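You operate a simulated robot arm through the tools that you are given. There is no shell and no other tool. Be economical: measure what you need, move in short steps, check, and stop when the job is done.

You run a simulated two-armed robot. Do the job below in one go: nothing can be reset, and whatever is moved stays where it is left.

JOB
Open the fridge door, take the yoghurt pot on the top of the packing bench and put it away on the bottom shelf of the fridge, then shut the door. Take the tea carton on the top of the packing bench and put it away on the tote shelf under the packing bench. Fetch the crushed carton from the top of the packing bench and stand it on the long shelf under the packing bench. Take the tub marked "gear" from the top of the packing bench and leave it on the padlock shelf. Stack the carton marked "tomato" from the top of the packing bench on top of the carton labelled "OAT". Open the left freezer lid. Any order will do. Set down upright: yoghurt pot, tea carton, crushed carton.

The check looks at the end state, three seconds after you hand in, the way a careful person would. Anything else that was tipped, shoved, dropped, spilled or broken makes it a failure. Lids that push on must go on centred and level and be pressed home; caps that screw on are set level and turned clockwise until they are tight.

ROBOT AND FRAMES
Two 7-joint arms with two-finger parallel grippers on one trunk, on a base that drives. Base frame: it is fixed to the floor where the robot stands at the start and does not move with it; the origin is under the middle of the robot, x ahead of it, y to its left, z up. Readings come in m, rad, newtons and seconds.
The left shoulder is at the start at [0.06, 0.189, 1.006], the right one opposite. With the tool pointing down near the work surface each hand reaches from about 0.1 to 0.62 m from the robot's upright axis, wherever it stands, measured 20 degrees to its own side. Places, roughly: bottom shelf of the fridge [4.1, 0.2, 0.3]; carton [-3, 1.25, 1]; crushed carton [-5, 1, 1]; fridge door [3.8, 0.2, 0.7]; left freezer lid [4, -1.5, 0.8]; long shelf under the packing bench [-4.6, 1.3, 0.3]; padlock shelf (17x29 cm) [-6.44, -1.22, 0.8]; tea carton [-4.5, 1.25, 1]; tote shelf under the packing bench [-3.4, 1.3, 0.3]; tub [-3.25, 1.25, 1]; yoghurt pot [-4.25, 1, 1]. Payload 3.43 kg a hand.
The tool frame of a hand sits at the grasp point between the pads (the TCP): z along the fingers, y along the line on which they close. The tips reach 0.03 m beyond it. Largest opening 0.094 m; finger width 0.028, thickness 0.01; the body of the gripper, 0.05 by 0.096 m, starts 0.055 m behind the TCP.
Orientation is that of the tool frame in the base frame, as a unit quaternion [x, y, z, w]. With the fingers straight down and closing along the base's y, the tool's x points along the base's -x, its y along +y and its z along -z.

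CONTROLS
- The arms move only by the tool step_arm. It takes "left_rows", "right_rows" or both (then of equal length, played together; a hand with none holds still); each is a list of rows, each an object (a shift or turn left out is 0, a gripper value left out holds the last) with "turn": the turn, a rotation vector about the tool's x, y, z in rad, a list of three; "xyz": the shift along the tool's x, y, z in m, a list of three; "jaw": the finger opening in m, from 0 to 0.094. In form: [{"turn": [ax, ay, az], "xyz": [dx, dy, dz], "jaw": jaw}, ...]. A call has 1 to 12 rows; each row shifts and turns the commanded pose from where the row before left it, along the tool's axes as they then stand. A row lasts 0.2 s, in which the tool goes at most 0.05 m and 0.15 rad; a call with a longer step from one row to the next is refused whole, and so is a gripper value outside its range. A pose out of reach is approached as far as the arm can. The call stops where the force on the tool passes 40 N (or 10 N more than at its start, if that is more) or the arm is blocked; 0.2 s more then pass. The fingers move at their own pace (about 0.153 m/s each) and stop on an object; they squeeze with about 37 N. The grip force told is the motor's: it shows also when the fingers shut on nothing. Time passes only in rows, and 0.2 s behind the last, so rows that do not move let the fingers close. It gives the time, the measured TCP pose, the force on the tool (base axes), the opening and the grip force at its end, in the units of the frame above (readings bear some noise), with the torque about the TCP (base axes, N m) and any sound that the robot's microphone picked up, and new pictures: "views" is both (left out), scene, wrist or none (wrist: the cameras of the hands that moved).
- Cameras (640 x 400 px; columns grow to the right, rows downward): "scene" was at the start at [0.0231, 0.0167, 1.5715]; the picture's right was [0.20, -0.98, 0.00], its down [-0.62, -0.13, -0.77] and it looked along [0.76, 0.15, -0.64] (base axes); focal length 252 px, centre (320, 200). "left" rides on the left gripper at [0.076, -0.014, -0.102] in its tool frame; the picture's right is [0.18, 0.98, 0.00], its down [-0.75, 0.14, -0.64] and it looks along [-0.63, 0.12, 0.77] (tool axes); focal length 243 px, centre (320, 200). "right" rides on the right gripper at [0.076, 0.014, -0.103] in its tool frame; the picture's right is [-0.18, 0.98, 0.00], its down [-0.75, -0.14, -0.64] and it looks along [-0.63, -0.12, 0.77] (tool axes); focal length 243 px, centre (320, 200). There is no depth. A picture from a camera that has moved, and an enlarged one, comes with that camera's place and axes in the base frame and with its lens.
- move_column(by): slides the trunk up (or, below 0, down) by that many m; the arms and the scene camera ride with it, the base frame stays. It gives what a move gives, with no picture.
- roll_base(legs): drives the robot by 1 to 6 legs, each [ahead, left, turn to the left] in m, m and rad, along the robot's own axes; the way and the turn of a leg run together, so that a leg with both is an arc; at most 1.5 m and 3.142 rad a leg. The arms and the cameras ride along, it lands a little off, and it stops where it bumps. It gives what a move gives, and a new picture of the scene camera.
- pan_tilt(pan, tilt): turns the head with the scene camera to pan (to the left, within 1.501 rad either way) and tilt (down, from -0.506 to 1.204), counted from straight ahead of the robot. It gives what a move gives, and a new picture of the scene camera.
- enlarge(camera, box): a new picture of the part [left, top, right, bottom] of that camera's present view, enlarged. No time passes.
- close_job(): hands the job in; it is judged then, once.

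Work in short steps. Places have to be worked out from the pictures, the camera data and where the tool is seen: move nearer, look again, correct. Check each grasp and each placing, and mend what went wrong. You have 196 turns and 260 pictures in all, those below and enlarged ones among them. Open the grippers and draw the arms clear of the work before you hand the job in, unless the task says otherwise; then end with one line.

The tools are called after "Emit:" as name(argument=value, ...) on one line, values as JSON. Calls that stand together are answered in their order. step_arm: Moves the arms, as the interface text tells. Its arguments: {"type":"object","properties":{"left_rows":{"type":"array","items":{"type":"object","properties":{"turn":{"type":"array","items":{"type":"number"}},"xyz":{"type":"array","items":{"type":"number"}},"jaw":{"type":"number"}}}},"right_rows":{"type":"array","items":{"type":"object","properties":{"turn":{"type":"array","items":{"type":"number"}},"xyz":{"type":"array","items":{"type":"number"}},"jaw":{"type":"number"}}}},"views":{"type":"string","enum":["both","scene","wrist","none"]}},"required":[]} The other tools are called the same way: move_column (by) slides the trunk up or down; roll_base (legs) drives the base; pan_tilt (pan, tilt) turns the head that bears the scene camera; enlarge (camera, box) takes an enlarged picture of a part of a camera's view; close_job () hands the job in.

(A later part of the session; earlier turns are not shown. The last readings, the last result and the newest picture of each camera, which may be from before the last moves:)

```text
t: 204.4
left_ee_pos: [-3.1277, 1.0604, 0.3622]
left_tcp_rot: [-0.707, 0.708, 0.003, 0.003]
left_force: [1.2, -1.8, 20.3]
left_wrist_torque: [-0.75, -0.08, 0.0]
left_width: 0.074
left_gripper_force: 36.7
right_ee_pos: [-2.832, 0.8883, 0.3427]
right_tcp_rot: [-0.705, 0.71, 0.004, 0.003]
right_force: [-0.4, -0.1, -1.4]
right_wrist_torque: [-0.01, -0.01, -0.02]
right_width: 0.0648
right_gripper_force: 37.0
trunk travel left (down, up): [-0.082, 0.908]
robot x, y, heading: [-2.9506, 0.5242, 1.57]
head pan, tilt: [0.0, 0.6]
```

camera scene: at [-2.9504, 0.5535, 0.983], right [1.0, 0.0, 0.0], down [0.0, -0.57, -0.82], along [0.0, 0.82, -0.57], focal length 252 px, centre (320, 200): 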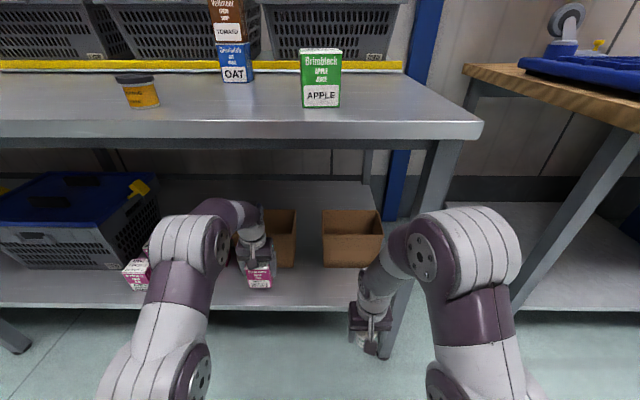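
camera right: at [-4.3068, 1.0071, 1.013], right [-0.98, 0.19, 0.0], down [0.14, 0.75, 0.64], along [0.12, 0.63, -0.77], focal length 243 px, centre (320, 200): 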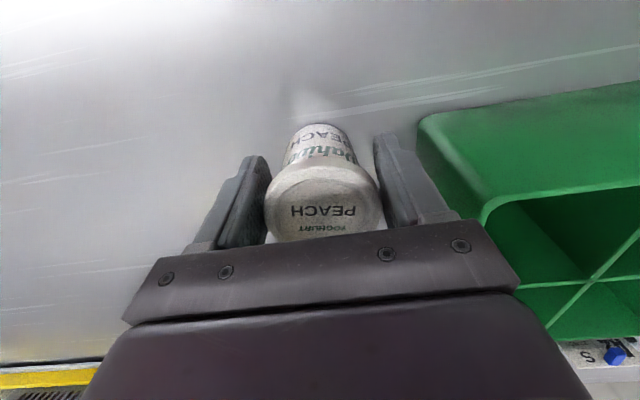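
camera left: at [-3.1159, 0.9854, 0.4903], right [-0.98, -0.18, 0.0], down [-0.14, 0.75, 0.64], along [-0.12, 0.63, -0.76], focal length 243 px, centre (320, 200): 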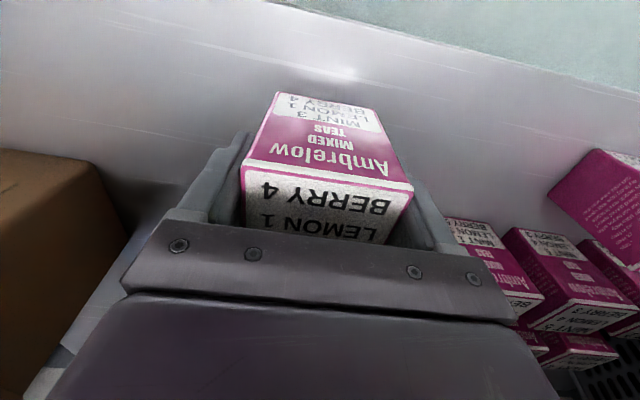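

Contact. Release, lift 4 cm, and slide back.

Emit:
step_arm(left_rows=[{"xyz": [0, 0, -0.002]}, {"jaw": 0.094}, {"jaw": 0.094}, {"xyz": [0, 0, -0.03]}, {"xyz": [0.04, 0, 0]}, {"xyz": [0.045, 0, 0]}, {"xyz": [0.045, 0, 0]}], views="none")

Emit:
roll_base(legs=[[-0.4, 0, 0]])

Emit:
enlarge(camera="scene", box=[160, 100, 420, 260])

```text
t: 206.0
left_ee_pos: [-3.1286, 0.9316, 0.3925]
left_tcp_rot: [-0.706, 0.708, 0.001, 0.001]
left_force: [0.4, -0.2, -0.2]
left_wrist_torque: [0.01, -0.04, 0.0]
left_width: 0.0938
left_gripper_force: 0.0
right_ee_pos: [-2.8317, 0.8905, 0.341]
right_tcp_rot: [-0.705, 0.709, 0.004, 0.003]
right_force: [-0.5, 0.1, -2.0]
right_wrist_torque: [0.02, 0.0, -0.01]
right_width: 0.065
right_gripper_force: 36.8
trunk travel left (down, up): [-0.082, 0.908]
robot x, y, heading: [-2.9488, 0.5278, 1.568]
head pan, tilt: [0.0, 0.6]
```

```text
t: 208.4
left_ee_pos: [-3.1289, 0.5351, 0.392]
left_tcp_rot: [0.708, -0.706, -0.001, -0.001]
left_force: [0.4, -0.2, -0.7]
left_wrist_torque: [0.02, 0.02, 0.0]
left_width: 0.0939
left_gripper_force: 0.1
right_ee_pos: [-2.833, 0.4951, 0.3427]
right_tcp_rot: [-0.707, 0.708, 0.004, 0.002]
right_force: [-1.0, 0.3, -1.1]
right_wrist_torque: [-0.03, -0.02, 0.01]
right_width: 0.065
right_gripper_force: 36.8
trunk travel left (down, up): [-0.082, 0.908]
robot x, y, heading: [-2.9484, 0.1304, 1.574]
head pan, tilt: [0.0, 0.6]
camera scene: at [-2.9502, 0.1577, 0.983], right [1.0, 0.0, 0.0], down [0.0, -0.57, -0.82], along [0.0, 0.82, -0.57], focal length 252 px, centre (320, 200)
```

scene: 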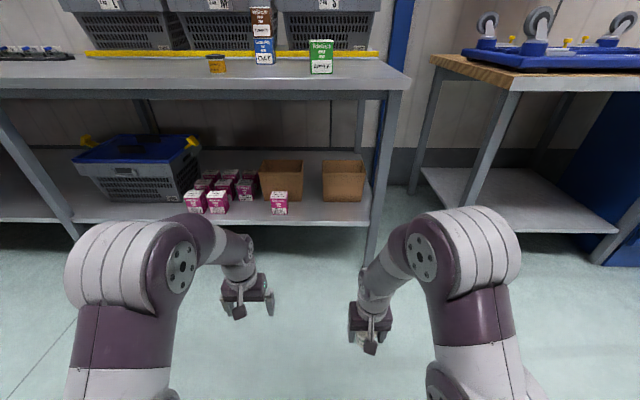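

```text
2.46 times, centred on (290, 180) of scene
camera zoom: at [-2.9502, 0.1577, 0.983], right [1.0, 0.0, 0.0], down [0.0, -0.57, -0.82], along [0.0, 0.82, -0.57], focal length 622 px, centre (394, 249)
```

zoom: 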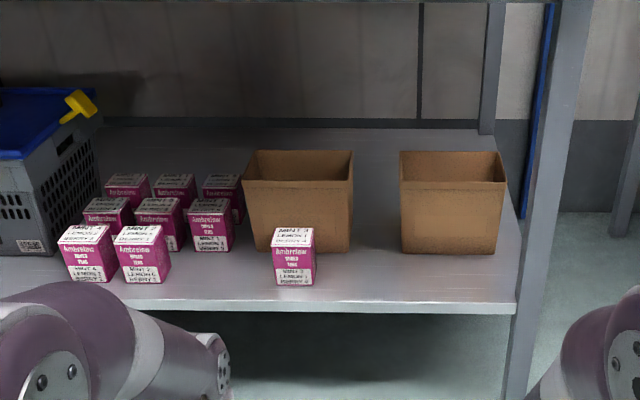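

Tea carton stands on the tote shelf. Raise the trunk, turn to face the fridge (+x), and drive along the aisle.

Emit:
move_column(by=0.4)

Emit:
roll_base(legs=[[0.1, 0, 0], [0, 0, -1.57], [1.5, 0, 0], [1.5, 0, 0], [1.5, 0, 0], [0.5, 0, 0]])

Emit:
pan_tilt(pan=0.0, tilt=0.3)

```text
t: 212.3
left_ee_pos: [-3.1289, 0.536, 0.7924]
left_tcp_rot: [0.708, -0.706, -0.001, -0.001]
left_force: [0.5, 0.1, 0.2]
left_wrist_torque: [0.01, -0.03, 0.01]
left_width: 0.094
left_gripper_force: 0.1
right_ee_pos: [-2.8338, 0.4953, 0.7424]
right_tcp_rot: [-0.706, 0.708, 0.004, 0.003]
right_force: [0.1, 0.5, -1.5]
right_wrist_torque: [0.0, 0.0, 0.0]
right_width: 0.0646
right_gripper_force: 37.4
trunk travel left (down, up): [-0.482, 0.508]
robot x, y, heading: [-2.9506, 0.1294, 1.576]
head pan, tilt: [0.0, 0.6]
```

```text
t: 241.0
left_ee_pos: [2.4868, 0.5974, 0.7918]
left_tcp_rot: [-0.023, 1.0, 0.0, 0.003]
left_force: [0.1, -0.7, -0.1]
left_wrist_torque: [-0.05, 0.02, 0.01]
left_width: 0.094
left_gripper_force: 0.0
right_ee_pos: [2.4591, 0.3005, 0.7415]
right_tcp_rot: [-0.021, 1.0, 0.001, 0.005]
right_force: [0.6, -0.1, -1.2]
right_wrist_torque: [-0.01, 0.01, 0.0]
right_width: 0.0649
right_gripper_force: 37.2
trunk travel left (down, up): [-0.482, 0.508]
robot x, y, heading: [2.0907, 0.399, 0.046]
head pan, tilt: [0.0, 0.6]
camera scene: at [2.1164, 0.4024, 1.383], right [0.04, -1.0, 0.0], down [-0.57, -0.03, -0.82], along [0.82, 0.04, -0.57], focal length 252 px, centre (320, 200)
```

scene: 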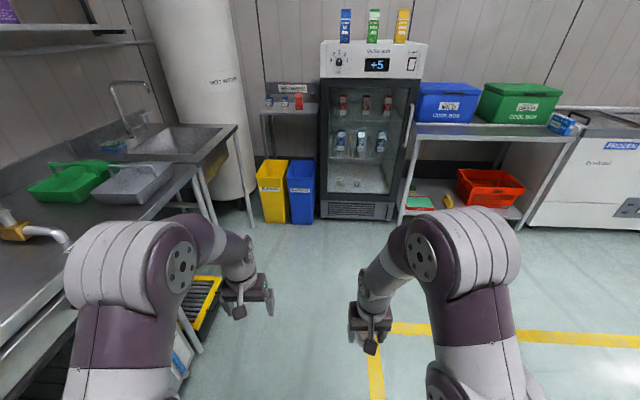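

```text
t: 241.8
left_ee_pos: [2.487, 0.5976, 0.7919]
left_tcp_rot: [-0.023, 1.0, -0.001, 0.001]
left_force: [0.0, 0.2, 0.1]
left_wrist_torque: [0.01, 0.01, 0.03]
left_width: 0.0942
left_gripper_force: 0.1
right_ee_pos: [2.458, 0.301, 0.7409]
right_tcp_rot: [-0.02, 1.0, 0.001, 0.004]
right_force: [0.4, -0.5, -1.5]
right_wrist_torque: [0.02, 0.02, -0.02]
right_width: 0.0647
right_gripper_force: 37.0
trunk travel left (down, up): [-0.482, 0.508]
robot x, y, heading: [2.0839, 0.402, 0.047]
head pan, tilt: [0.0, 0.3]
camera scene: at [2.1207, 0.4025, 1.4104], right [0.04, -1.0, 0.0], down [-0.3, -0.01, -0.95], along [0.95, 0.04, -0.3], focal length 252 px, centre (320, 200)
```

scene: 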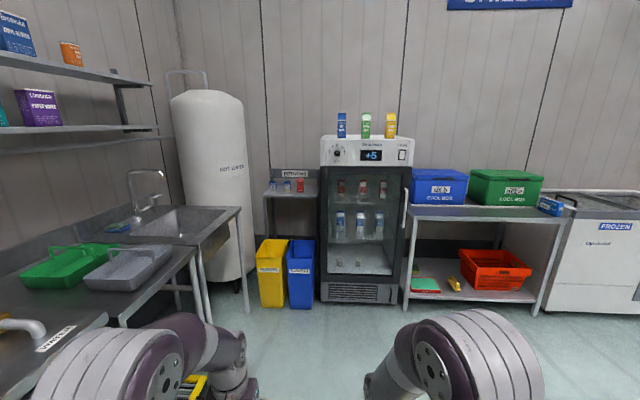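

The fridge handle is on the right, hinge on the left: left hand can pull it open, right hand places the pot. Enlarge for measuring.

Emit:
enlarge(camera="scene", box=[300, 120, 440, 320])

```text
2.00 times, centred on (370, 220) of scene
camera zoom: at [2.1207, 0.4025, 1.4104], right [0.04, -1.0, 0.0], down [-0.3, -0.01, -0.95], along [0.95, 0.04, -0.3], focal length 505 px, centre (220, 160)
```

zoom: 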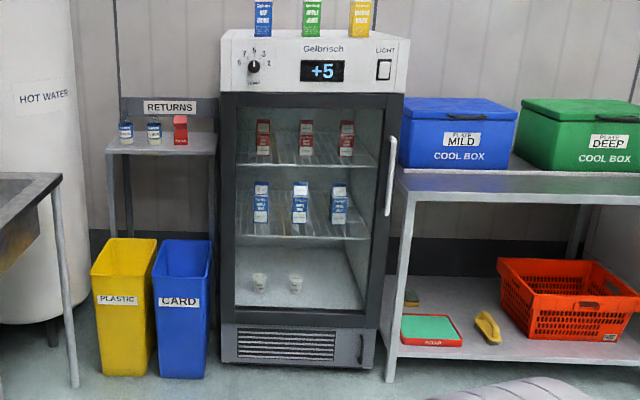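

Plan: set the pot on the free front strip of the table right of the fridge (z≈0.8), open the door with the left hand, then regrasp the pot with a horizontal tool for the low shelf. Drive to about (3.1, -0.3).

Emit:
roll_base(legs=[[0.5, -0.3, -0.047], [0.45, -0.4, 0]])

Emit:
pan_tilt(pan=0.0, tilt=0.65)

```text
t: 248.1
left_ee_pos: [3.4441, -0.1145, 0.7913]
left_tcp_rot: [-0.002, 1.0, 0.0, 0.002]
left_force: [-0.9, 0.4, -0.9]
left_wrist_torque: [0.05, -0.01, 0.0]
left_width: 0.0941
left_gripper_force: 0.1
right_ee_pos: [3.4016, -0.4105, 0.7424]
right_tcp_rot: [0.001, 1.0, 0.001, 0.004]
right_force: [1.1, -0.3, -2.0]
right_wrist_torque: [0.02, 0.03, 0.0]
right_width: 0.0648
right_gripper_force: 36.8
trunk travel left (down, up): [-0.482, 0.508]
robot x, y, heading: [3.0379, -0.2949, 0.005]
head pan, tilt: [0.0, 0.3]
camera scene: at [3.07, -0.2958, 1.4105], right [0.0, -1.0, 0.0], down [-0.3, 0.0, -0.96], along [0.96, 0.0, -0.3], focal length 252 px, centre (320, 200)
```

scene: 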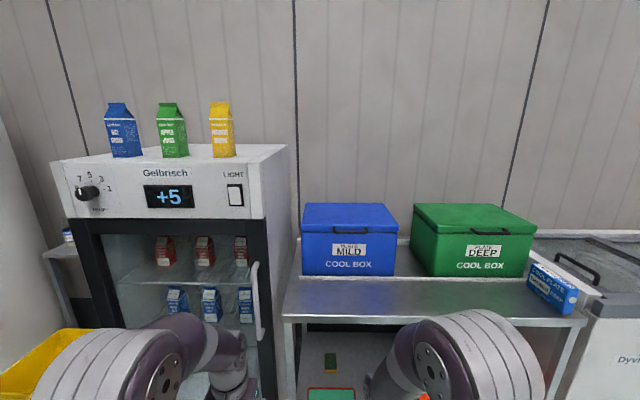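

```text
t: 249.0
left_ee_pos: [3.4432, -0.1162, 0.7912]
left_tcp_rot: [-0.002, 1.0, 0.0, 0.002]
left_force: [-0.6, 0.2, -0.5]
left_wrist_torque: [0.02, 0.01, -0.02]
left_width: 0.0939
left_gripper_force: 0.0
right_ee_pos: [3.4018, -0.4106, 0.7409]
right_tcp_rot: [0.001, 1.0, 0.0, 0.004]
right_force: [0.3, 0.3, -1.8]
right_wrist_torque: [0.01, 0.05, -0.01]
right_width: 0.0646
right_gripper_force: 37.0
trunk travel left (down, up): [-0.482, 0.508]
robot x, y, heading: [3.0352, -0.297, 0.005]
head pan, tilt: [0.0, 0.649]
camera scene: at [3.063, -0.2954, 1.3788], right [0.0, -1.0, 0.0], down [-0.6, 0.0, -0.8], along [0.8, 0.0, -0.6], focal length 252 px, centre (320, 200)
```

scene: 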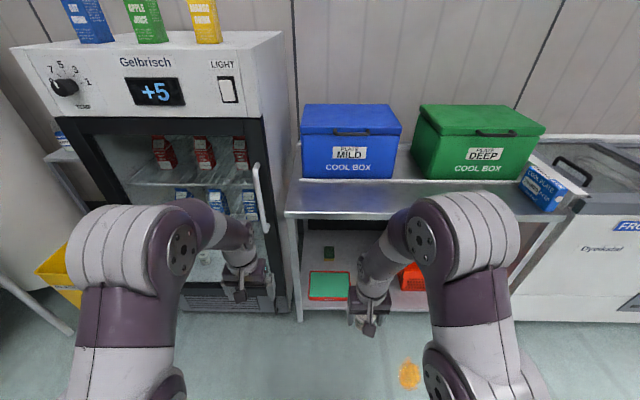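

Table top z≈0.797, free strip x 3.75–3.98. Raise the right hand and move ahead 0.2.

Emit:
step_arm(right_rows=[{"xyz": [0, 0, -0.045]}, {"xyz": [0, 0, -0.045]}, {"xyz": [0, 0, -0.045]}, {"xyz": [0, 0, -0.045]}], views="none")

Emit:
roll_base(legs=[[0.2, 0, 0]])

Emit:
step_arm(right_rows=[{"xyz": [-0.045, 0, 0]}, {"xyz": [-0.045, 0, 0]}, {"xyz": [-0.045, 0, 0]}, {"xyz": [-0.045, 0, 0]}, {"xyz": [-0.035, 0, 0]}, {}])

```text
t: 250.0
left_ee_pos: [3.4431, -0.1148, 0.7912]
left_tcp_rot: [-0.001, 1.0, -0.001, 0.002]
left_force: [0.0, 1.0, -0.6]
left_wrist_torque: [0.01, 0.04, -0.01]
left_width: 0.0941
left_gripper_force: 0.1
right_ee_pos: [3.3965, -0.4091, 0.8946]
right_tcp_rot: [0.0, 1.0, 0.0, 0.004]
right_force: [-0.5, 0.1, -2.1]
right_wrist_torque: [0.03, 0.05, -0.02]
right_width: 0.0648
right_gripper_force: 36.7
right hand out of reach, approached as far as the arm can: row 4
trunk travel left (down, up): [-0.482, 0.508]
robot x, y, heading: [3.0374, -0.2959, 0.003]
head pan, tilt: [0.0, 0.649]
```

```text
t: 251.6
left_ee_pos: [3.6426, -0.1152, 0.7904]
left_tcp_rot: [-0.001, 1.0, 0.0, 0.001]
left_force: [0.3, -0.2, 0.5]
left_wrist_torque: [0.0, 0.06, -0.01]
left_width: 0.0939
left_gripper_force: 0.0
right_ee_pos: [3.5981, -0.4106, 0.8943]
right_tcp_rot: [0.003, 1.0, 0.001, 0.004]
right_force: [0.6, 0.1, -1.8]
right_wrist_torque: [0.01, 0.05, 0.03]
right_width: 0.0649
right_gripper_force: 36.8
trunk travel left (down, up): [-0.482, 0.508]
robot x, y, heading: [3.2353, -0.2936, 0.002]
head pan, tilt: [0.0, 0.649]
camera scene: at [3.2639, -0.2949, 1.3787], right [0.0, -1.0, 0.0], down [-0.61, 0.0, -0.8], along [0.8, 0.0, -0.61], focal length 252 px, centre (320, 200)
```

scene: 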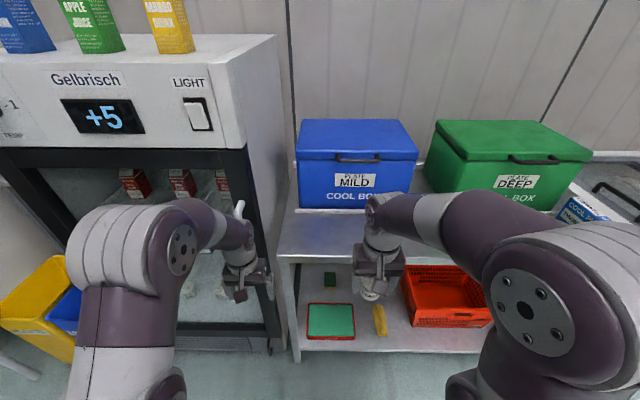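

```text
t: 252.7
left_ee_pos: [3.6401, -0.1144, 0.7937]
left_tcp_rot: [-0.001, 1.0, -0.001, 0.003]
left_force: [-0.2, -0.3, 0.0]
left_wrist_torque: [-0.03, 0.02, -0.01]
left_width: 0.094
left_gripper_force: 0.1
right_ee_pos: [3.7379, -0.4175, 0.8305]
right_tcp_rot: [0.001, 1.0, 0.0, 0.002]
right_force: [-19.1, 0.6, 17.8]
right_wrist_torque: [-0.44, 0.36, -0.3]
right_width: 0.0617
right_gripper_force: 36.8
right hand out of reach, approached as far as the arm can: row 1, 2, 3, 4, 5
trunk travel left (down, up): [-0.482, 0.508]
robot x, y, heading: [3.236, -0.295, 0.003]
head pan, tilt: [0.0, 0.649]
stopped in row 5 (right hand): the force on the tool passed its limit (the readings are from after the stop); the commanded pose is now the measured one
camera scene: at [3.2576, -0.294, 1.3793], right [0.0, -1.0, 0.0], down [-0.6, 0.0, -0.8], along [0.8, 0.0, -0.6], focal length 252 px, centre (320, 200)
camera right: at [3.662, -0.4029, 0.9304], right [0.19, 0.98, 0.0], down [0.75, -0.14, 0.64], along [0.63, -0.12, -0.76], focal length 243 px, centre (320, 200)
```

scene: 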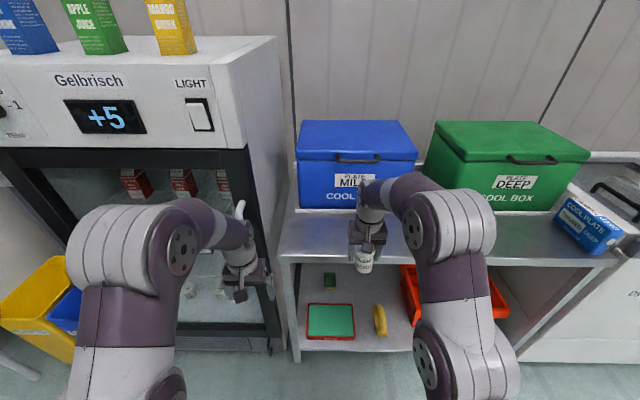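
right: 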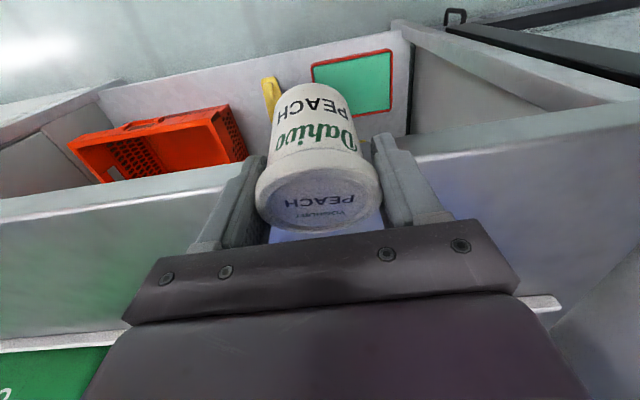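

The arm sagged (reach limit) and the pot nudged the table edge. Back off, raise the trunk, and inspect the grip.

Emit:
step_arm(right_rows=[{"xyz": [0.03, 0, 0]}, {"xyz": [0.03, 0, 0]}], views="none")

Emit:
move_column(by=0.3)

Emit:
enlarge(camera="right", box=[160, 40, 480, 260])

Emit:
enlarge(camera="scene", box=[320, 190, 460, 330])

```text
t: 253.3
left_ee_pos: [3.643, -0.1154, 0.7912]
left_tcp_rot: [-0.001, 1.0, -0.001, 0.001]
left_force: [-0.4, 0.3, -0.1]
left_wrist_torque: [0.04, 0.01, 0.02]
left_width: 0.0939
left_gripper_force: 0.0
right_ee_pos: [3.6806, -0.4184, 0.8254]
right_tcp_rot: [0.002, 1.0, 0.001, 0.002]
right_force: [0.7, -0.2, -2.7]
right_wrist_torque: [-0.02, 0.0, 0.01]
right_width: 0.0615
right_gripper_force: 37.3
trunk travel left (down, up): [-0.482, 0.508]
robot x, y, heading: [3.2377, -0.2911, 0.006]
head pan, tilt: [0.0, 0.649]
```

```text
t: 256.3
left_ee_pos: [3.6424, -0.1149, 1.0918]
left_tcp_rot: [-0.001, 1.0, 0.0, 0.002]
left_force: [-0.2, 0.7, -0.4]
left_wrist_torque: [-0.02, 0.01, 0.01]
left_width: 0.0942
left_gripper_force: 0.1
right_ee_pos: [3.682, -0.4186, 1.1258]
right_tcp_rot: [0.002, 1.0, 0.001, 0.001]
right_force: [-0.1, 0.5, -2.0]
right_wrist_torque: [0.0, 0.0, 0.0]
right_width: 0.0615
right_gripper_force: 36.9
trunk travel left (down, up): [-0.782, 0.208]
robot x, y, heading: [3.2311, -0.2968, 0.003]
head pan, tilt: [0.0, 0.649]
```

```text
1.82 times, centred on (320, 150) of right
camera zoom: at [3.6047, -0.404, 1.2261], right [0.19, 0.98, 0.0], down [0.75, -0.14, 0.64], along [0.63, -0.12, -0.77], focal length 441 px, centre (320, 291)
```

zoom: 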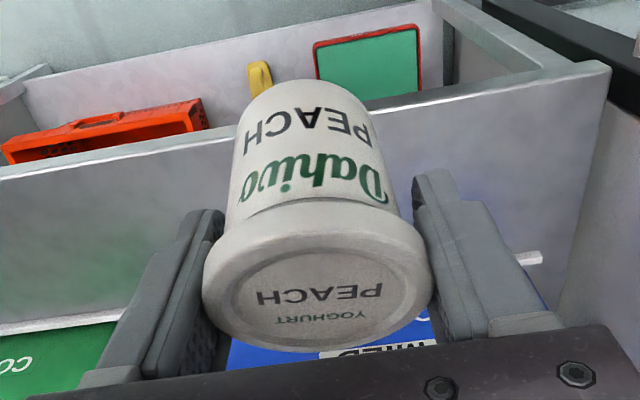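

```text
2.86 times, centred on (390, 260) of scene
camera zoom: at [3.2624, -0.2949, 1.6787], right [0.0, -1.0, 0.0], down [-0.6, 0.0, -0.8], along [0.8, 0.0, -0.6], focal length 721 px, centre (120, 29)
```

zoom: 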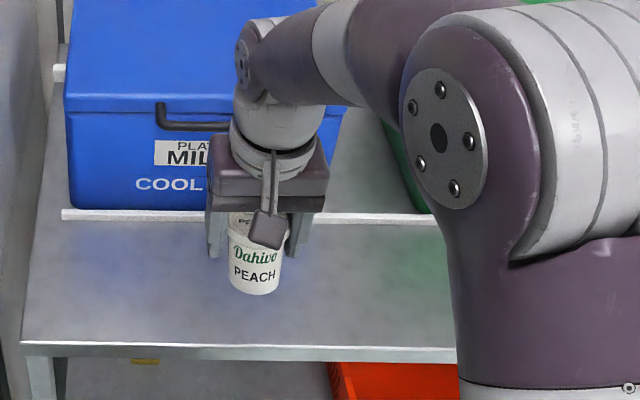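

The pot got pushed and tilted about 0.2 rad in the grip (bottom toward me). I'll counter-rotate the tool by -0.2 about y, roll ahead 6 cm, and bring it over the table.

Emit:
roll_base(legs=[[0.06, 0, 0]])

Emit:
step_arm(right_rows=[{"turn": [0, -0.1, 0]}, {"turn": [0, -0.1, 0]}, {"xyz": [-0.04, 0, 0.0]}, {"xyz": [-0.04, 0, 0.0]}, {"xyz": [-0.03, 0, 0.03]}, {"xyz": [0, 0, 0.04]}, {}])

Emit:
enlarge(camera="scene", box=[320, 150, 460, 290])

```text
t: 257.2
left_ee_pos: [3.7014, -0.1147, 1.0923]
left_tcp_rot: [0.001, 1.0, 0.0, 0.003]
left_force: [0.6, 0.6, -0.4]
left_wrist_torque: [0.03, -0.02, -0.04]
left_width: 0.0939
left_gripper_force: 0.0
right_ee_pos: [3.7403, -0.4189, 1.1264]
right_tcp_rot: [0.003, 1.0, 0.001, 0.003]
right_force: [-0.2, 0.7, -1.8]
right_wrist_torque: [-0.01, -0.01, -0.01]
right_width: 0.0613
right_gripper_force: 37.2
trunk travel left (down, up): [-0.782, 0.208]
robot x, y, heading: [3.296, -0.2948, 0.003]
head pan, tilt: [0.0, 0.649]
camera scene: at [3.3197, -0.295, 1.6788], right [0.0, -1.0, 0.0], down [-0.6, 0.0, -0.8], along [0.8, 0.0, -0.6], focal length 252 px, centre (320, 200)
```

scene: 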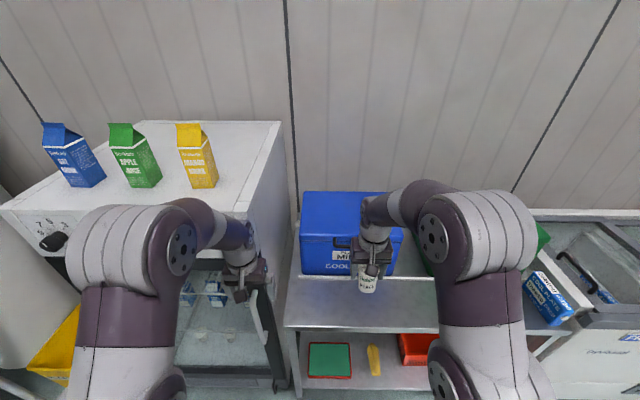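

```text
t: 258.8
left_ee_pos: [3.7013, -0.1152, 1.092]
left_tcp_rot: [0.0, 1.0, 0.0, 0.002]
left_force: [-0.3, 0.3, 0.4]
left_wrist_torque: [-0.05, -0.01, 0.0]
left_width: 0.0939
left_gripper_force: 0.0
right_ee_pos: [3.8622, -0.4205, 1.0791]
right_tcp_rot: [0.002, 0.995, 0.001, 0.102]
right_force: [0.9, 0.8, -1.5]
right_wrist_torque: [-0.01, -0.01, 0.03]
right_width: 0.0615
right_gripper_force: 37.2
trunk travel left (down, up): [-0.782, 0.208]
robot x, y, heading: [3.2906, -0.2952, 0.002]
head pan, tilt: [0.0, 0.649]
camera scene: at [3.3211, -0.2948, 1.6788], right [0.0, -1.0, 0.0], down [-0.6, 0.0, -0.8], along [0.8, 0.0, -0.6], focal length 252 px, centre (320, 200)
camera right: at [3.7676, -0.4065, 1.1619], right [0.19, 0.98, 0.04], down [0.61, -0.15, 0.78], along [0.77, -0.12, -0.62], focal length 243 px, centre (320, 200)
```

scene: 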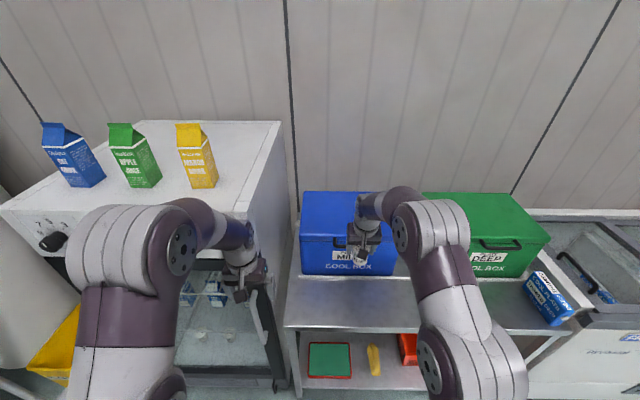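
right: 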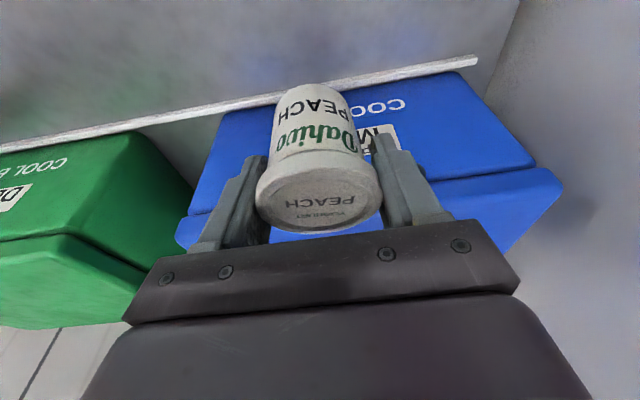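

```text
2.86 times, centred on (390, 220) of scene
camera zoom: at [3.3211, -0.2948, 1.6788], right [0.0, -1.0, 0.0], down [-0.6, 0.0, -0.8], along [0.8, 0.0, -0.6], focal length 721 px, centre (120, 143)
```

zoom: 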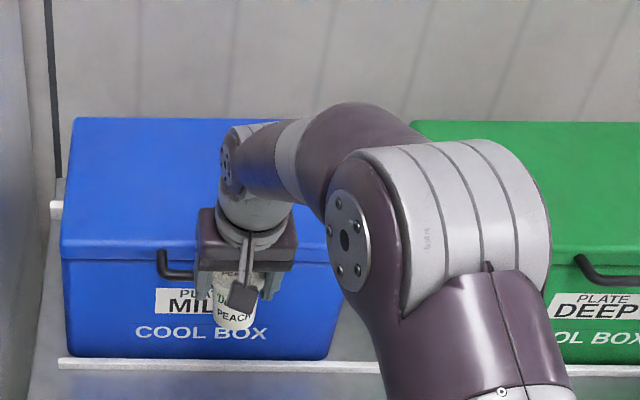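

Pot looks upright now over the strip. Lower straight down.

Emit:
step_arm(right_rows=[{"xyz": [0.008, 0, 0.0392]}, {"xyz": [0.008, 0, 0.0392]}, {"xyz": [0.008, 0, 0.0392]}, {"xyz": [0.008, 0, 0.0392]}, {"xyz": [0.006, 0, 0.0294]}, {}], views="wrist")

Emit:
enlarge(camera="scene", box=[320, 200, 440, 320])

```text
t: 260.2
left_ee_pos: [3.7029, -0.1149, 1.0918]
left_tcp_rot: [0.0, 1.0, 0.0, 0.001]
left_force: [-0.1, -0.1, 0.2]
left_wrist_torque: [0.04, -0.01, -0.01]
left_width: 0.0944
left_gripper_force: 0.1
right_ee_pos: [3.864, -0.4215, 0.8879]
right_tcp_rot: [0.002, 0.995, 0.001, 0.101]
right_force: [-0.2, 0.1, -1.5]
right_wrist_torque: [0.0, -0.01, 0.02]
right_width: 0.0612
right_gripper_force: 36.7
trunk travel left (down, up): [-0.782, 0.208]
robot x, y, heading: [3.2966, -0.2926, 0.0]
head pan, tilt: [0.0, 0.649]
camera right: at [3.7684, -0.4071, 0.972], right [0.19, 0.98, 0.04], down [0.61, -0.15, 0.78], along [0.77, -0.12, -0.62], focal length 243 px, centre (320, 200)
```

right: 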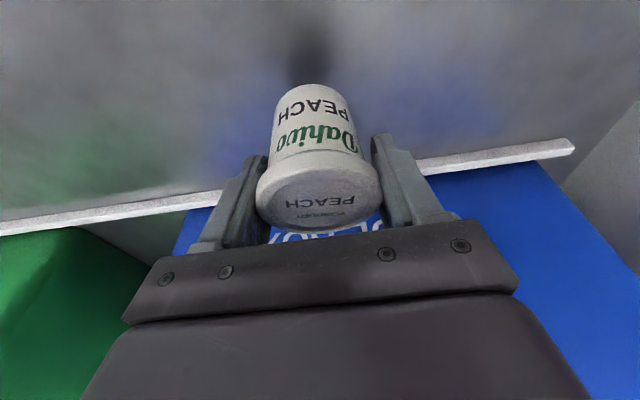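

```text
3.33 times, centred on (380, 260) of scene
camera zoom: at [3.3225, -0.2948, 1.6787], right [0.0, -1.0, 0.0], down [-0.6, 0.0, -0.8], along [0.8, 0.0, -0.6], focal length 842 px, centre (120, 0)
```

zoom: 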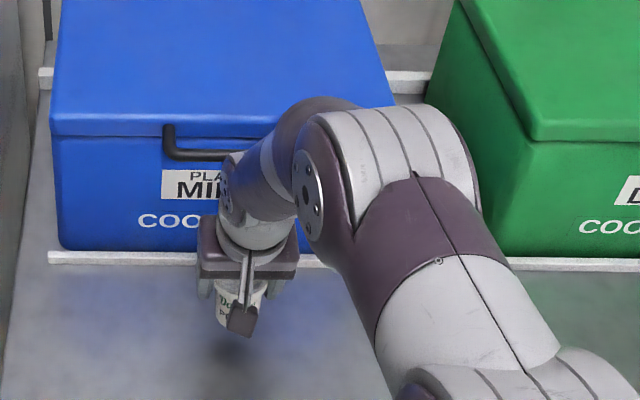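

Still above the table. Continue in small steps.

Emit:
step_arm(right_rows=[{"xyz": [0.004, 0, 0.0196]}, {"xyz": [0.001, 0, 0.005]}, {"xyz": [0.001, 0, 0.005]}, {"xyz": [0.001, 0, 0.004]}, {}], views="none")

```text
t: 261.4
left_ee_pos: [3.7028, -0.1165, 1.0918]
left_tcp_rot: [-0.001, 1.0, 0.0, 0.001]
left_force: [-1.1, 0.1, 0.2]
left_wrist_torque: [0.01, -0.01, -0.01]
left_width: 0.0939
left_gripper_force: 0.1
right_ee_pos: [3.8639, -0.4199, 0.8553]
right_tcp_rot: [0.002, 0.995, 0.0, 0.101]
right_force: [-0.5, 0.4, -1.6]
right_wrist_torque: [-0.02, 0.01, 0.0]
right_width: 0.0615
right_gripper_force: 36.4
trunk travel left (down, up): [-0.782, 0.208]
robot x, y, heading: [3.2988, -0.2959, -0.005]
head pan, tilt: [0.0, 0.649]
```

Emit:
step_arm(right_rows=[{"xyz": [0.001, 0, 0.003]}, {"xyz": [0.001, 0, 0.003]}, {"xyz": [0.001, 0, 0.003]}, {}], views="none")

```text
t: 262.4
left_ee_pos: [3.7005, -0.1155, 1.0941]
left_tcp_rot: [0.0, 1.0, -0.001, 0.004]
left_force: [-0.5, 0.0, 0.5]
left_wrist_torque: [0.04, 0.0, -0.01]
left_width: 0.0941
left_gripper_force: 0.1
right_ee_pos: [3.8624, -0.4181, 0.8498]
right_tcp_rot: [0.003, 0.994, 0.001, 0.106]
right_force: [0.6, -2.3, 33.5]
right_wrist_torque: [0.11, -0.43, 0.02]
right_width: 0.0618
right_gripper_force: 36.7
trunk travel left (down, up): [-0.782, 0.208]
robot x, y, heading: [3.2985, -0.2963, 0.001]
head pan, tilt: [0.0, 0.649]
```

Contact. Ease up 2 mm, open, and withdraw along the tool axis.

Emit:
step_arm(right_rows=[{"xyz": [0, 0, -0.002]}, {"jaw": 0.094}, {"jaw": 0.094}, {"xyz": [0, 0, -0.03]}, {"xyz": [0, 0, -0.04]}, {"xyz": [0, 0, -0.04]}, {"xyz": [0.03, 0, -0.03]}, {"xyz": [0.045, 0, 0]}], views="wrist")

Emit:
enlarge(camera="scene", box=[320, 200, 440, 320])

```text
t: 264.2
left_ee_pos: [3.7021, -0.1147, 1.0929]
left_tcp_rot: [0.0, 1.0, 0.0, 0.002]
left_force: [0.3, 0.2, 0.4]
left_wrist_torque: [-0.01, 0.02, -0.01]
left_width: 0.0942
left_gripper_force: 0.1
right_ee_pos: [3.755, -0.4158, 0.9709]
right_tcp_rot: [0.002, 0.995, 0.001, 0.101]
right_force: [-0.4, 0.2, 0.3]
right_wrist_torque: [0.02, -0.05, 0.0]
right_width: 0.0942
right_gripper_force: 0.1
trunk travel left (down, up): [-0.782, 0.208]
robot x, y, heading: [3.2966, -0.2937, 0.002]
head pan, tilt: [0.0, 0.649]
camera right: at [3.6588, -0.4008, 1.0533], right [0.18, 0.98, 0.04], down [0.61, -0.14, 0.78], along [0.77, -0.12, -0.62], focal length 243 px, centre (320, 200)
```

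right: 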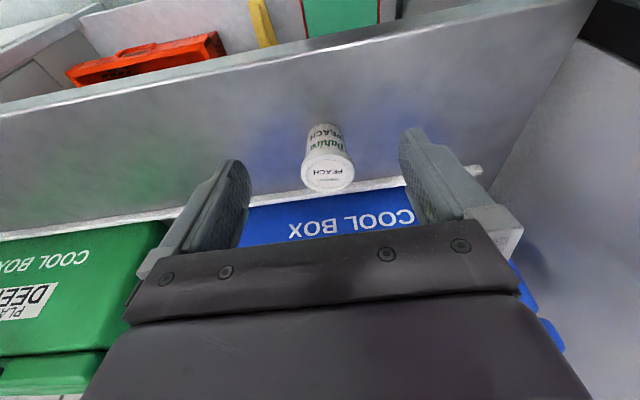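

```text
3.33 times, centred on (380, 260) of scene
camera zoom: at [3.321, -0.2947, 1.6788], right [0.0, -1.0, 0.0], down [-0.6, 0.0, -0.8], along [0.8, 0.0, -0.6], focal length 842 px, centre (120, 0)
```

zoom: 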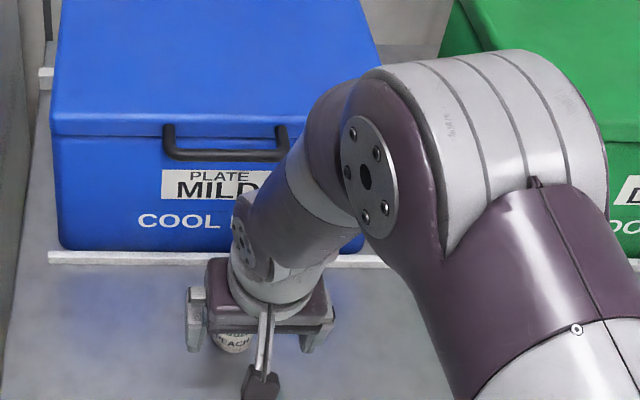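

Pot stands safely on the table. Now measure the fridge handle.

Emit:
pan_tilt(pan=0.35, tilt=0.8)

Emit:
enlarge(camera="left", box=[0, 0, 640, 400])

```text
t: 265.1
left_ee_pos: [3.7025, -0.1153, 1.0924]
left_tcp_rot: [0.0, 1.0, 0.0, 0.002]
left_force: [-0.9, 0.2, -0.9]
left_wrist_torque: [0.02, 0.01, 0.0]
left_width: 0.0941
left_gripper_force: 0.0
right_ee_pos: [3.7551, -0.4169, 0.9695]
right_tcp_rot: [0.003, 0.995, 0.001, 0.101]
right_force: [0.2, -0.3, 0.1]
right_wrist_torque: [0.01, -0.03, 0.02]
right_width: 0.0941
right_gripper_force: 0.1
trunk travel left (down, up): [-0.782, 0.208]
robot x, y, heading: [3.2932, -0.2948, -0.003]
head pan, tilt: [0.351, 0.799]
camera scene: at [3.3117, -0.2672, 1.6662], right [0.34, -0.94, 0.0], down [-0.67, -0.25, -0.7], along [0.65, 0.24, -0.72], focal length 252 px, centre (320, 200)
```

scene: 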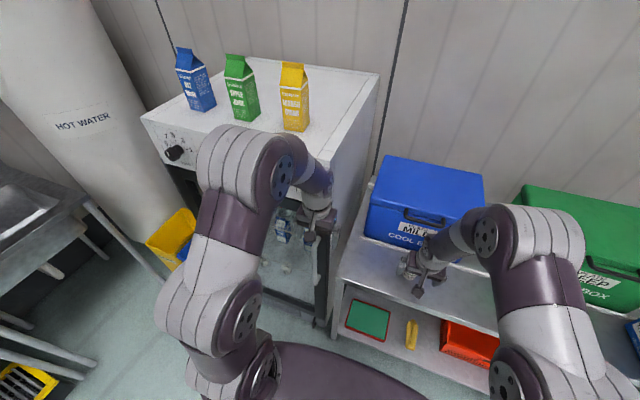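

```text
1.00 times, centred on (320, 200) of left
camera zoom: at [3.6271, -0.1296, 1.1944], right [-0.18, 0.98, 0.0], down [0.75, 0.14, 0.64], along [0.63, 0.12, -0.76], focal length 243 px, centre (320, 200)
```

zoom: 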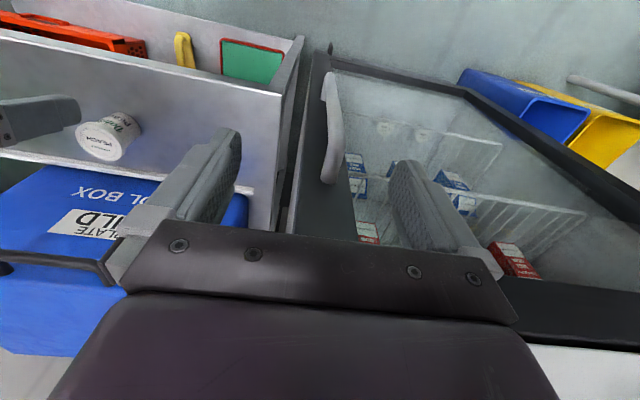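

Handle ≈ (3.76, -0.092), z 0.70–0.98. Tilt the left hand forward ~60° a bit away from the door.

Emit:
step_arm(left_rows=[{"xyz": [0.045, 0, 0.0]}, {"xyz": [0.045, 0, 0.0]}, {"turn": [0, -0.15, 0]}, {"turn": [0, -0.15, 0]}, {"turn": [0, -0.15, 0]}, {"turn": [0, -0.15, 0]}, {"turn": [0, -0.15, 0]}, {"turn": [0, -0.15, 0]}, {"turn": [0, -0.15, 0]}, {}])

```text
t: 267.3
left_ee_pos: [3.6274, -0.1216, 1.0864]
left_tcp_rot: [-0.002, 0.861, 0.0, 0.508]
left_force: [0.7, 0.2, -0.6]
left_wrist_torque: [0.02, 0.0, 0.03]
left_width: 0.094
left_gripper_force: 0.2
left hand out of reach, approached as far as the arm can: row 5, 7
right_ee_pos: [3.7566, -0.4153, 0.9697]
right_tcp_rot: [0.002, 0.995, 0.0, 0.101]
right_force: [0.0, 0.6, -0.8]
right_wrist_torque: [0.01, -0.02, 0.01]
right_width: 0.0937
right_gripper_force: 0.1
trunk travel left (down, up): [-0.782, 0.208]
robot x, y, heading: [3.2952, -0.2959, 0.004]
head pan, tilt: [0.351, 0.799]
camera scene: at [3.3114, -0.2672, 1.6661], right [0.34, -0.94, 0.0], down [-0.67, -0.25, -0.7], along [0.65, 0.24, -0.72], focal length 252 px, centre (320, 200)
camera left: at [3.501, -0.1361, 1.0703], right [-0.09, 0.98, -0.16], down [-0.2, 0.14, 0.97], along [0.98, 0.12, 0.18], focal length 243 px, centre (320, 200)
```

scene: 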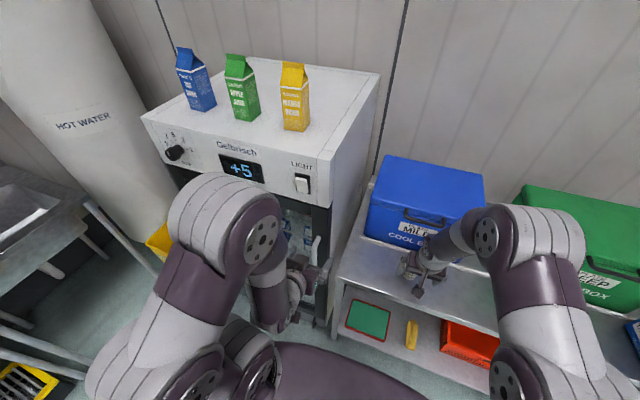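
left: 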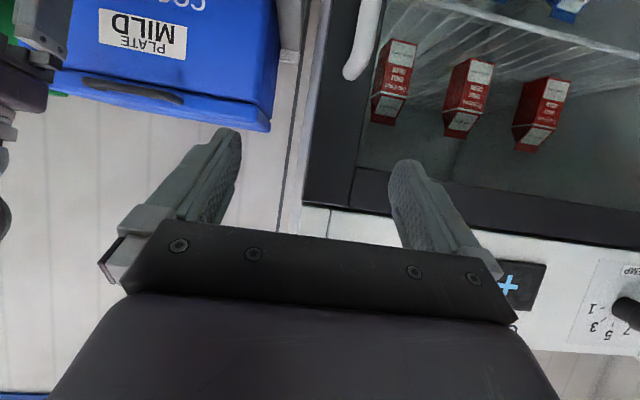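

Handle top end at z≈0.985, y≈-0.087. Move the left hand to (3.70, -0.087, 0.86) in front of it.

Emit:
step_arm(left_rows=[{"xyz": [0.033, 0.007, 0.034]}, {"xyz": [0.033, 0.007, 0.034]}, {"xyz": [0.033, 0.007, 0.034]}, {"xyz": [0.033, 0.007, 0.034]}, {"xyz": [0.033, 0.007, 0.034]}, {}])

```text
t: 268.7
left_ee_pos: [3.6885, -0.0894, 0.8551]
left_tcp_rot: [0.0, 0.864, 0.0, 0.503]
left_force: [0.0, 0.2, 0.9]
left_wrist_torque: [0.0, -0.01, 0.01]
left_width: 0.094
left_gripper_force: 0.0
right_ee_pos: [3.7559, -0.416, 0.9687]
right_tcp_rot: [0.003, 0.995, 0.0, 0.102]
right_force: [-0.1, -1.2, 0.0]
right_wrist_torque: [-0.02, -0.03, 0.05]
right_width: 0.094
right_gripper_force: 0.1
trunk travel left (down, up): [-0.782, 0.208]
robot x, y, heading: [3.2902, -0.2932, 0.001]
head pan, tilt: [0.351, 0.799]
camera scene: at [3.3101, -0.2677, 1.6662], right [0.34, -0.94, 0.0], down [-0.67, -0.25, -0.7], along [0.66, 0.24, -0.72], focal length 252 px, centre (320, 200)
camera left: at [3.5609, -0.1035, 0.84], right [-0.09, 0.98, -0.16], down [-0.18, 0.14, 0.97], along [0.98, 0.12, 0.17], focal length 243 px, centre (320, 200)
```

scene: 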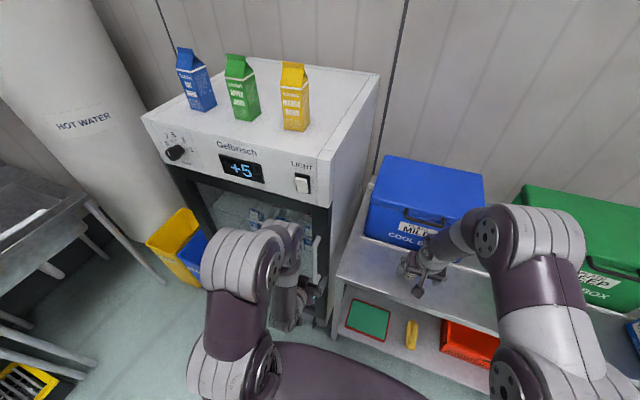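
left: 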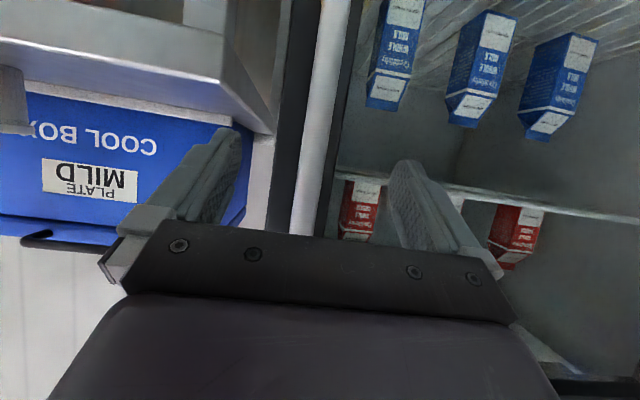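

Bar lies centered between the fingers. Advance 6.5 cm forward and grip.

Emit:
step_arm(left_rows=[{"xyz": [-0.016, 0.002, 0.028]}, {"xyz": [-0.016, 0, 0.028]}, {}, {"jaw": 0}, {"jaw": 0}, {"jaw": 0}, {"jaw": 0}], views="wrist")

```text
t: 269.7
left_ee_pos: [3.7515, -0.0955, 0.8544]
left_tcp_rot: [0.011, 0.865, -0.007, 0.501]
left_force: [-3.1, -24.9, 2.3]
left_wrist_torque: [0.95, -0.34, 0.69]
left_width: 0.0546
left_gripper_force: 37.0
right_ee_pos: [3.7554, -0.4193, 0.9697]
right_tcp_rot: [0.003, 0.995, 0.002, 0.101]
right_force: [-0.3, 0.3, 0.1]
right_wrist_torque: [-0.04, 0.02, -0.01]
right_width: 0.0941
right_gripper_force: 0.1
trunk travel left (down, up): [-0.782, 0.208]
robot x, y, heading: [3.2952, -0.2965, 0.0]
head pan, tilt: [0.351, 0.799]
stopped in row 5 (left hand): the force on the tool passed its limit (the readings are from after the stop); the commanded pose is now the measured one
camera left: at [3.6252, -0.1061, 0.8395], right [-0.07, 0.98, -0.16], down [-0.18, 0.15, 0.97], along [0.98, 0.09, 0.17], focal length 243 px, centre (320, 200)
```

left: 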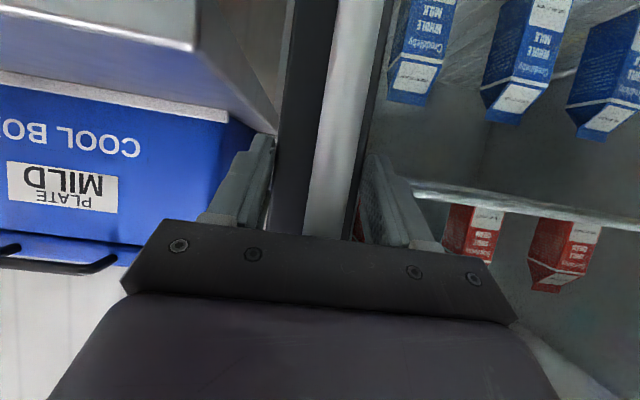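

The -y finger met something first; the command is reset to measured. Continue closing with views.

Emit:
step_arm(left_rows=[{"jaw": 0}, {"jaw": 0}, {"jaw": 0}], views="wrist")

Emit:
enlarge(camera="scene", box=[260, 200, 360, 340])

```text
t: 270.5
left_ee_pos: [3.7511, -0.0945, 0.8551]
left_tcp_rot: [0.009, 0.865, -0.005, 0.501]
left_force: [-0.6, -27.1, -1.7]
left_wrist_torque: [0.0, -0.82, -0.97]
left_width: 0.0551
left_gripper_force: 44.9
right_ee_pos: [3.7543, -0.4201, 0.9688]
right_tcp_rot: [0.004, 0.995, 0.001, 0.101]
right_force: [0.3, -0.3, 0.1]
right_wrist_torque: [0.01, 0.02, 0.0]
right_width: 0.0943
right_gripper_force: 0.2
trunk travel left (down, up): [-0.782, 0.208]
robot x, y, heading: [3.294, -0.291, -0.002]
head pan, tilt: [0.351, 0.799]
camera left: at [3.6252, -0.1067, 0.8396], right [-0.07, 0.98, -0.16], down [-0.18, 0.15, 0.97], along [0.98, 0.1, 0.17], focal length 243 px, centre (320, 200)
```

left: 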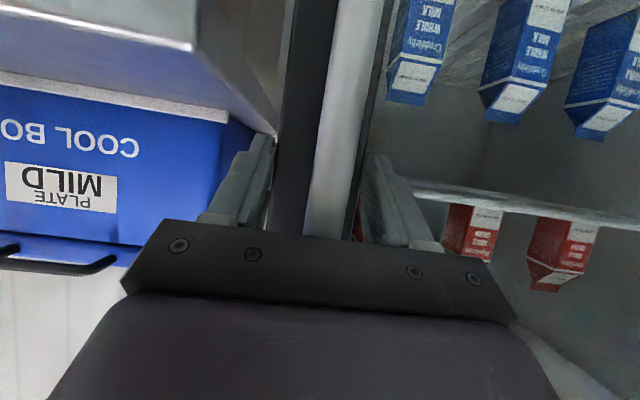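

```text
2.86 times, centred on (310, 270) of scene
camera zoom: at [3.3112, -0.2728, 1.6662], right [0.34, -0.94, 0.0], down [-0.67, -0.24, -0.7], along [0.66, 0.24, -0.72], focal length 721 px, centre (349, 0)
```

zoom: 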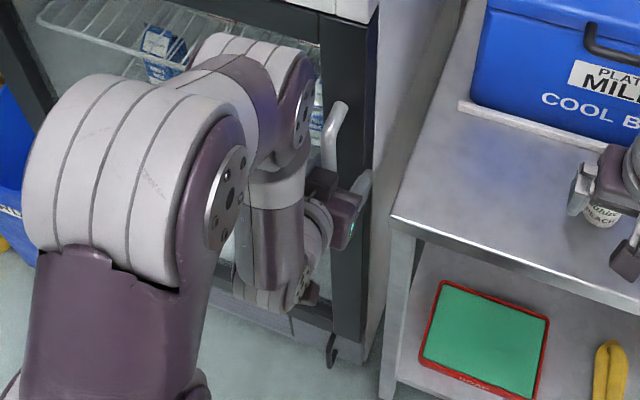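

The -y fingertip seems to be catching the door's side edge. Open slightly, retreat 2 cm, and re-close on the bar.

Emit:
step_arm(left_rows=[{"jaw": 0.08}, {"jaw": 0.08}, {"xyz": [0.011, 0.006, -0.019]}, {}, {"jaw": 0}, {"jaw": 0}, {"jaw": 0}], views="wrist")

```text
t: 272.0
left_ee_pos: [3.73, -0.0924, 0.8537]
left_tcp_rot: [0.015, 0.866, -0.011, 0.5]
left_force: [0.1, -22.0, 3.0]
left_wrist_torque: [0.16, -0.32, -0.27]
left_width: 0.0222
left_gripper_force: 45.4
right_ee_pos: [3.7547, -0.4204, 0.9705]
right_tcp_rot: [0.005, 0.995, 0.001, 0.102]
right_force: [0.5, -0.3, -0.1]
right_wrist_torque: [-0.06, -0.03, 0.01]
right_width: 0.094
right_gripper_force: 0.0
trunk travel left (down, up): [-0.782, 0.208]
robot x, y, heading: [3.2991, -0.2949, -0.005]
head pan, tilt: [0.351, 0.799]
stopped in row 7 (left hand): the force on the tool passed its limit (the readings are from after the stop); the commanded pose is now the measured one
camera left: at [3.6022, -0.1019, 0.8389], right [-0.05, 0.99, -0.16], down [-0.17, 0.15, 0.97], along [0.98, 0.08, 0.16], focal length 243 px, centre (320, 200)
```

left: 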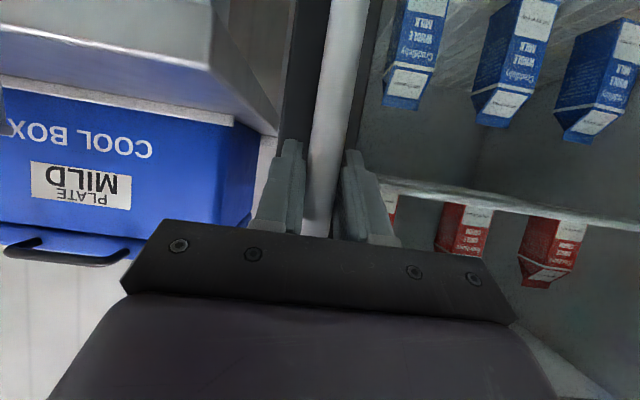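

Now the bar is gripped (0.022). Pull gently along the door arc.

Emit:
step_arm(left_rows=[{"xyz": [0.007, 0.002, -0.012]}, {"xyz": [0.014, 0.005, -0.024]}, {"xyz": [0.014, 0.007, -0.024]}, {"xyz": [0.014, 0.009, -0.024]}, {}], views="scene")

```text
t: 272.8
left_ee_pos: [3.6679, -0.0814, 0.8541]
left_tcp_rot: [0.016, 0.866, -0.012, 0.5]
left_force: [-6.5, -24.0, 17.8]
left_wrist_torque: [0.09, -0.75, -0.14]
left_width: 0.0221
left_gripper_force: 44.8
right_ee_pos: [3.7533, -0.4214, 0.9708]
right_tcp_rot: [0.005, 0.995, 0.002, 0.103]
right_force: [-0.5, -0.4, 1.3]
right_wrist_torque: [-0.01, 0.02, 0.03]
right_width: 0.094
right_gripper_force: 0.0
trunk travel left (down, up): [-0.782, 0.208]
robot x, y, heading: [3.2927, -0.2965, -0.003]
head pan, tilt: [0.351, 0.799]
stopped in row 3 (left hand): the force on the tool passed its limit (the readings are from after the stop); the commanded pose is now the measured one
camera scene: at [3.3079, -0.2718, 1.6666], right [0.34, -0.94, 0.0], down [-0.67, -0.24, -0.7], along [0.66, 0.24, -0.72], focal length 252 px, centre (320, 200)
```

scene: 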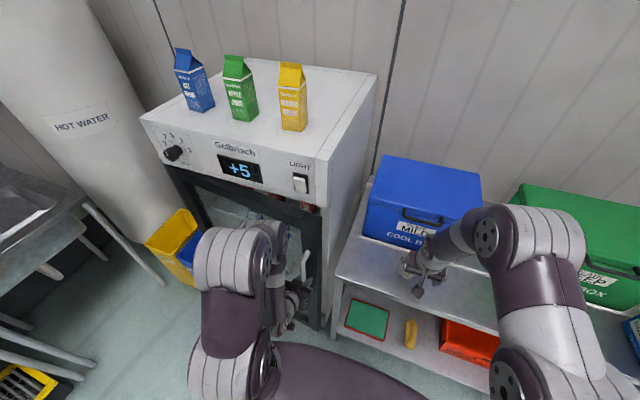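

Door is coming open. Continue pulling along the tangent, relieving the side load a bit.

Emit:
step_arm(left_rows=[{"xyz": [0.012, -0.002, -0.0208]}, {"xyz": [0.012, 0.006, -0.0208]}, {"xyz": [0.0115, 0.008, -0.02]}, {"xyz": [0.0115, 0.009, -0.02]}, {}], views="none")

```text
t: 274.0
left_ee_pos: [3.5784, -0.051, 0.8518]
left_tcp_rot: [0.013, 0.866, -0.01, 0.499]
left_force: [6.7, 18.3, 20.8]
left_wrist_torque: [-0.2, -0.88, 0.09]
left_width: 0.0221
left_gripper_force: 44.9
right_ee_pos: [3.755, -0.4176, 0.969]
right_tcp_rot: [0.004, 0.995, -0.001, 0.101]
right_force: [0.1, 0.2, -0.7]
right_wrist_torque: [0.02, 0.02, 0.0]
right_width: 0.0942
right_gripper_force: 0.1
trunk travel left (down, up): [-0.782, 0.208]
robot x, y, heading: [3.2973, -0.298, 0.002]
head pan, tilt: [0.351, 0.799]
```

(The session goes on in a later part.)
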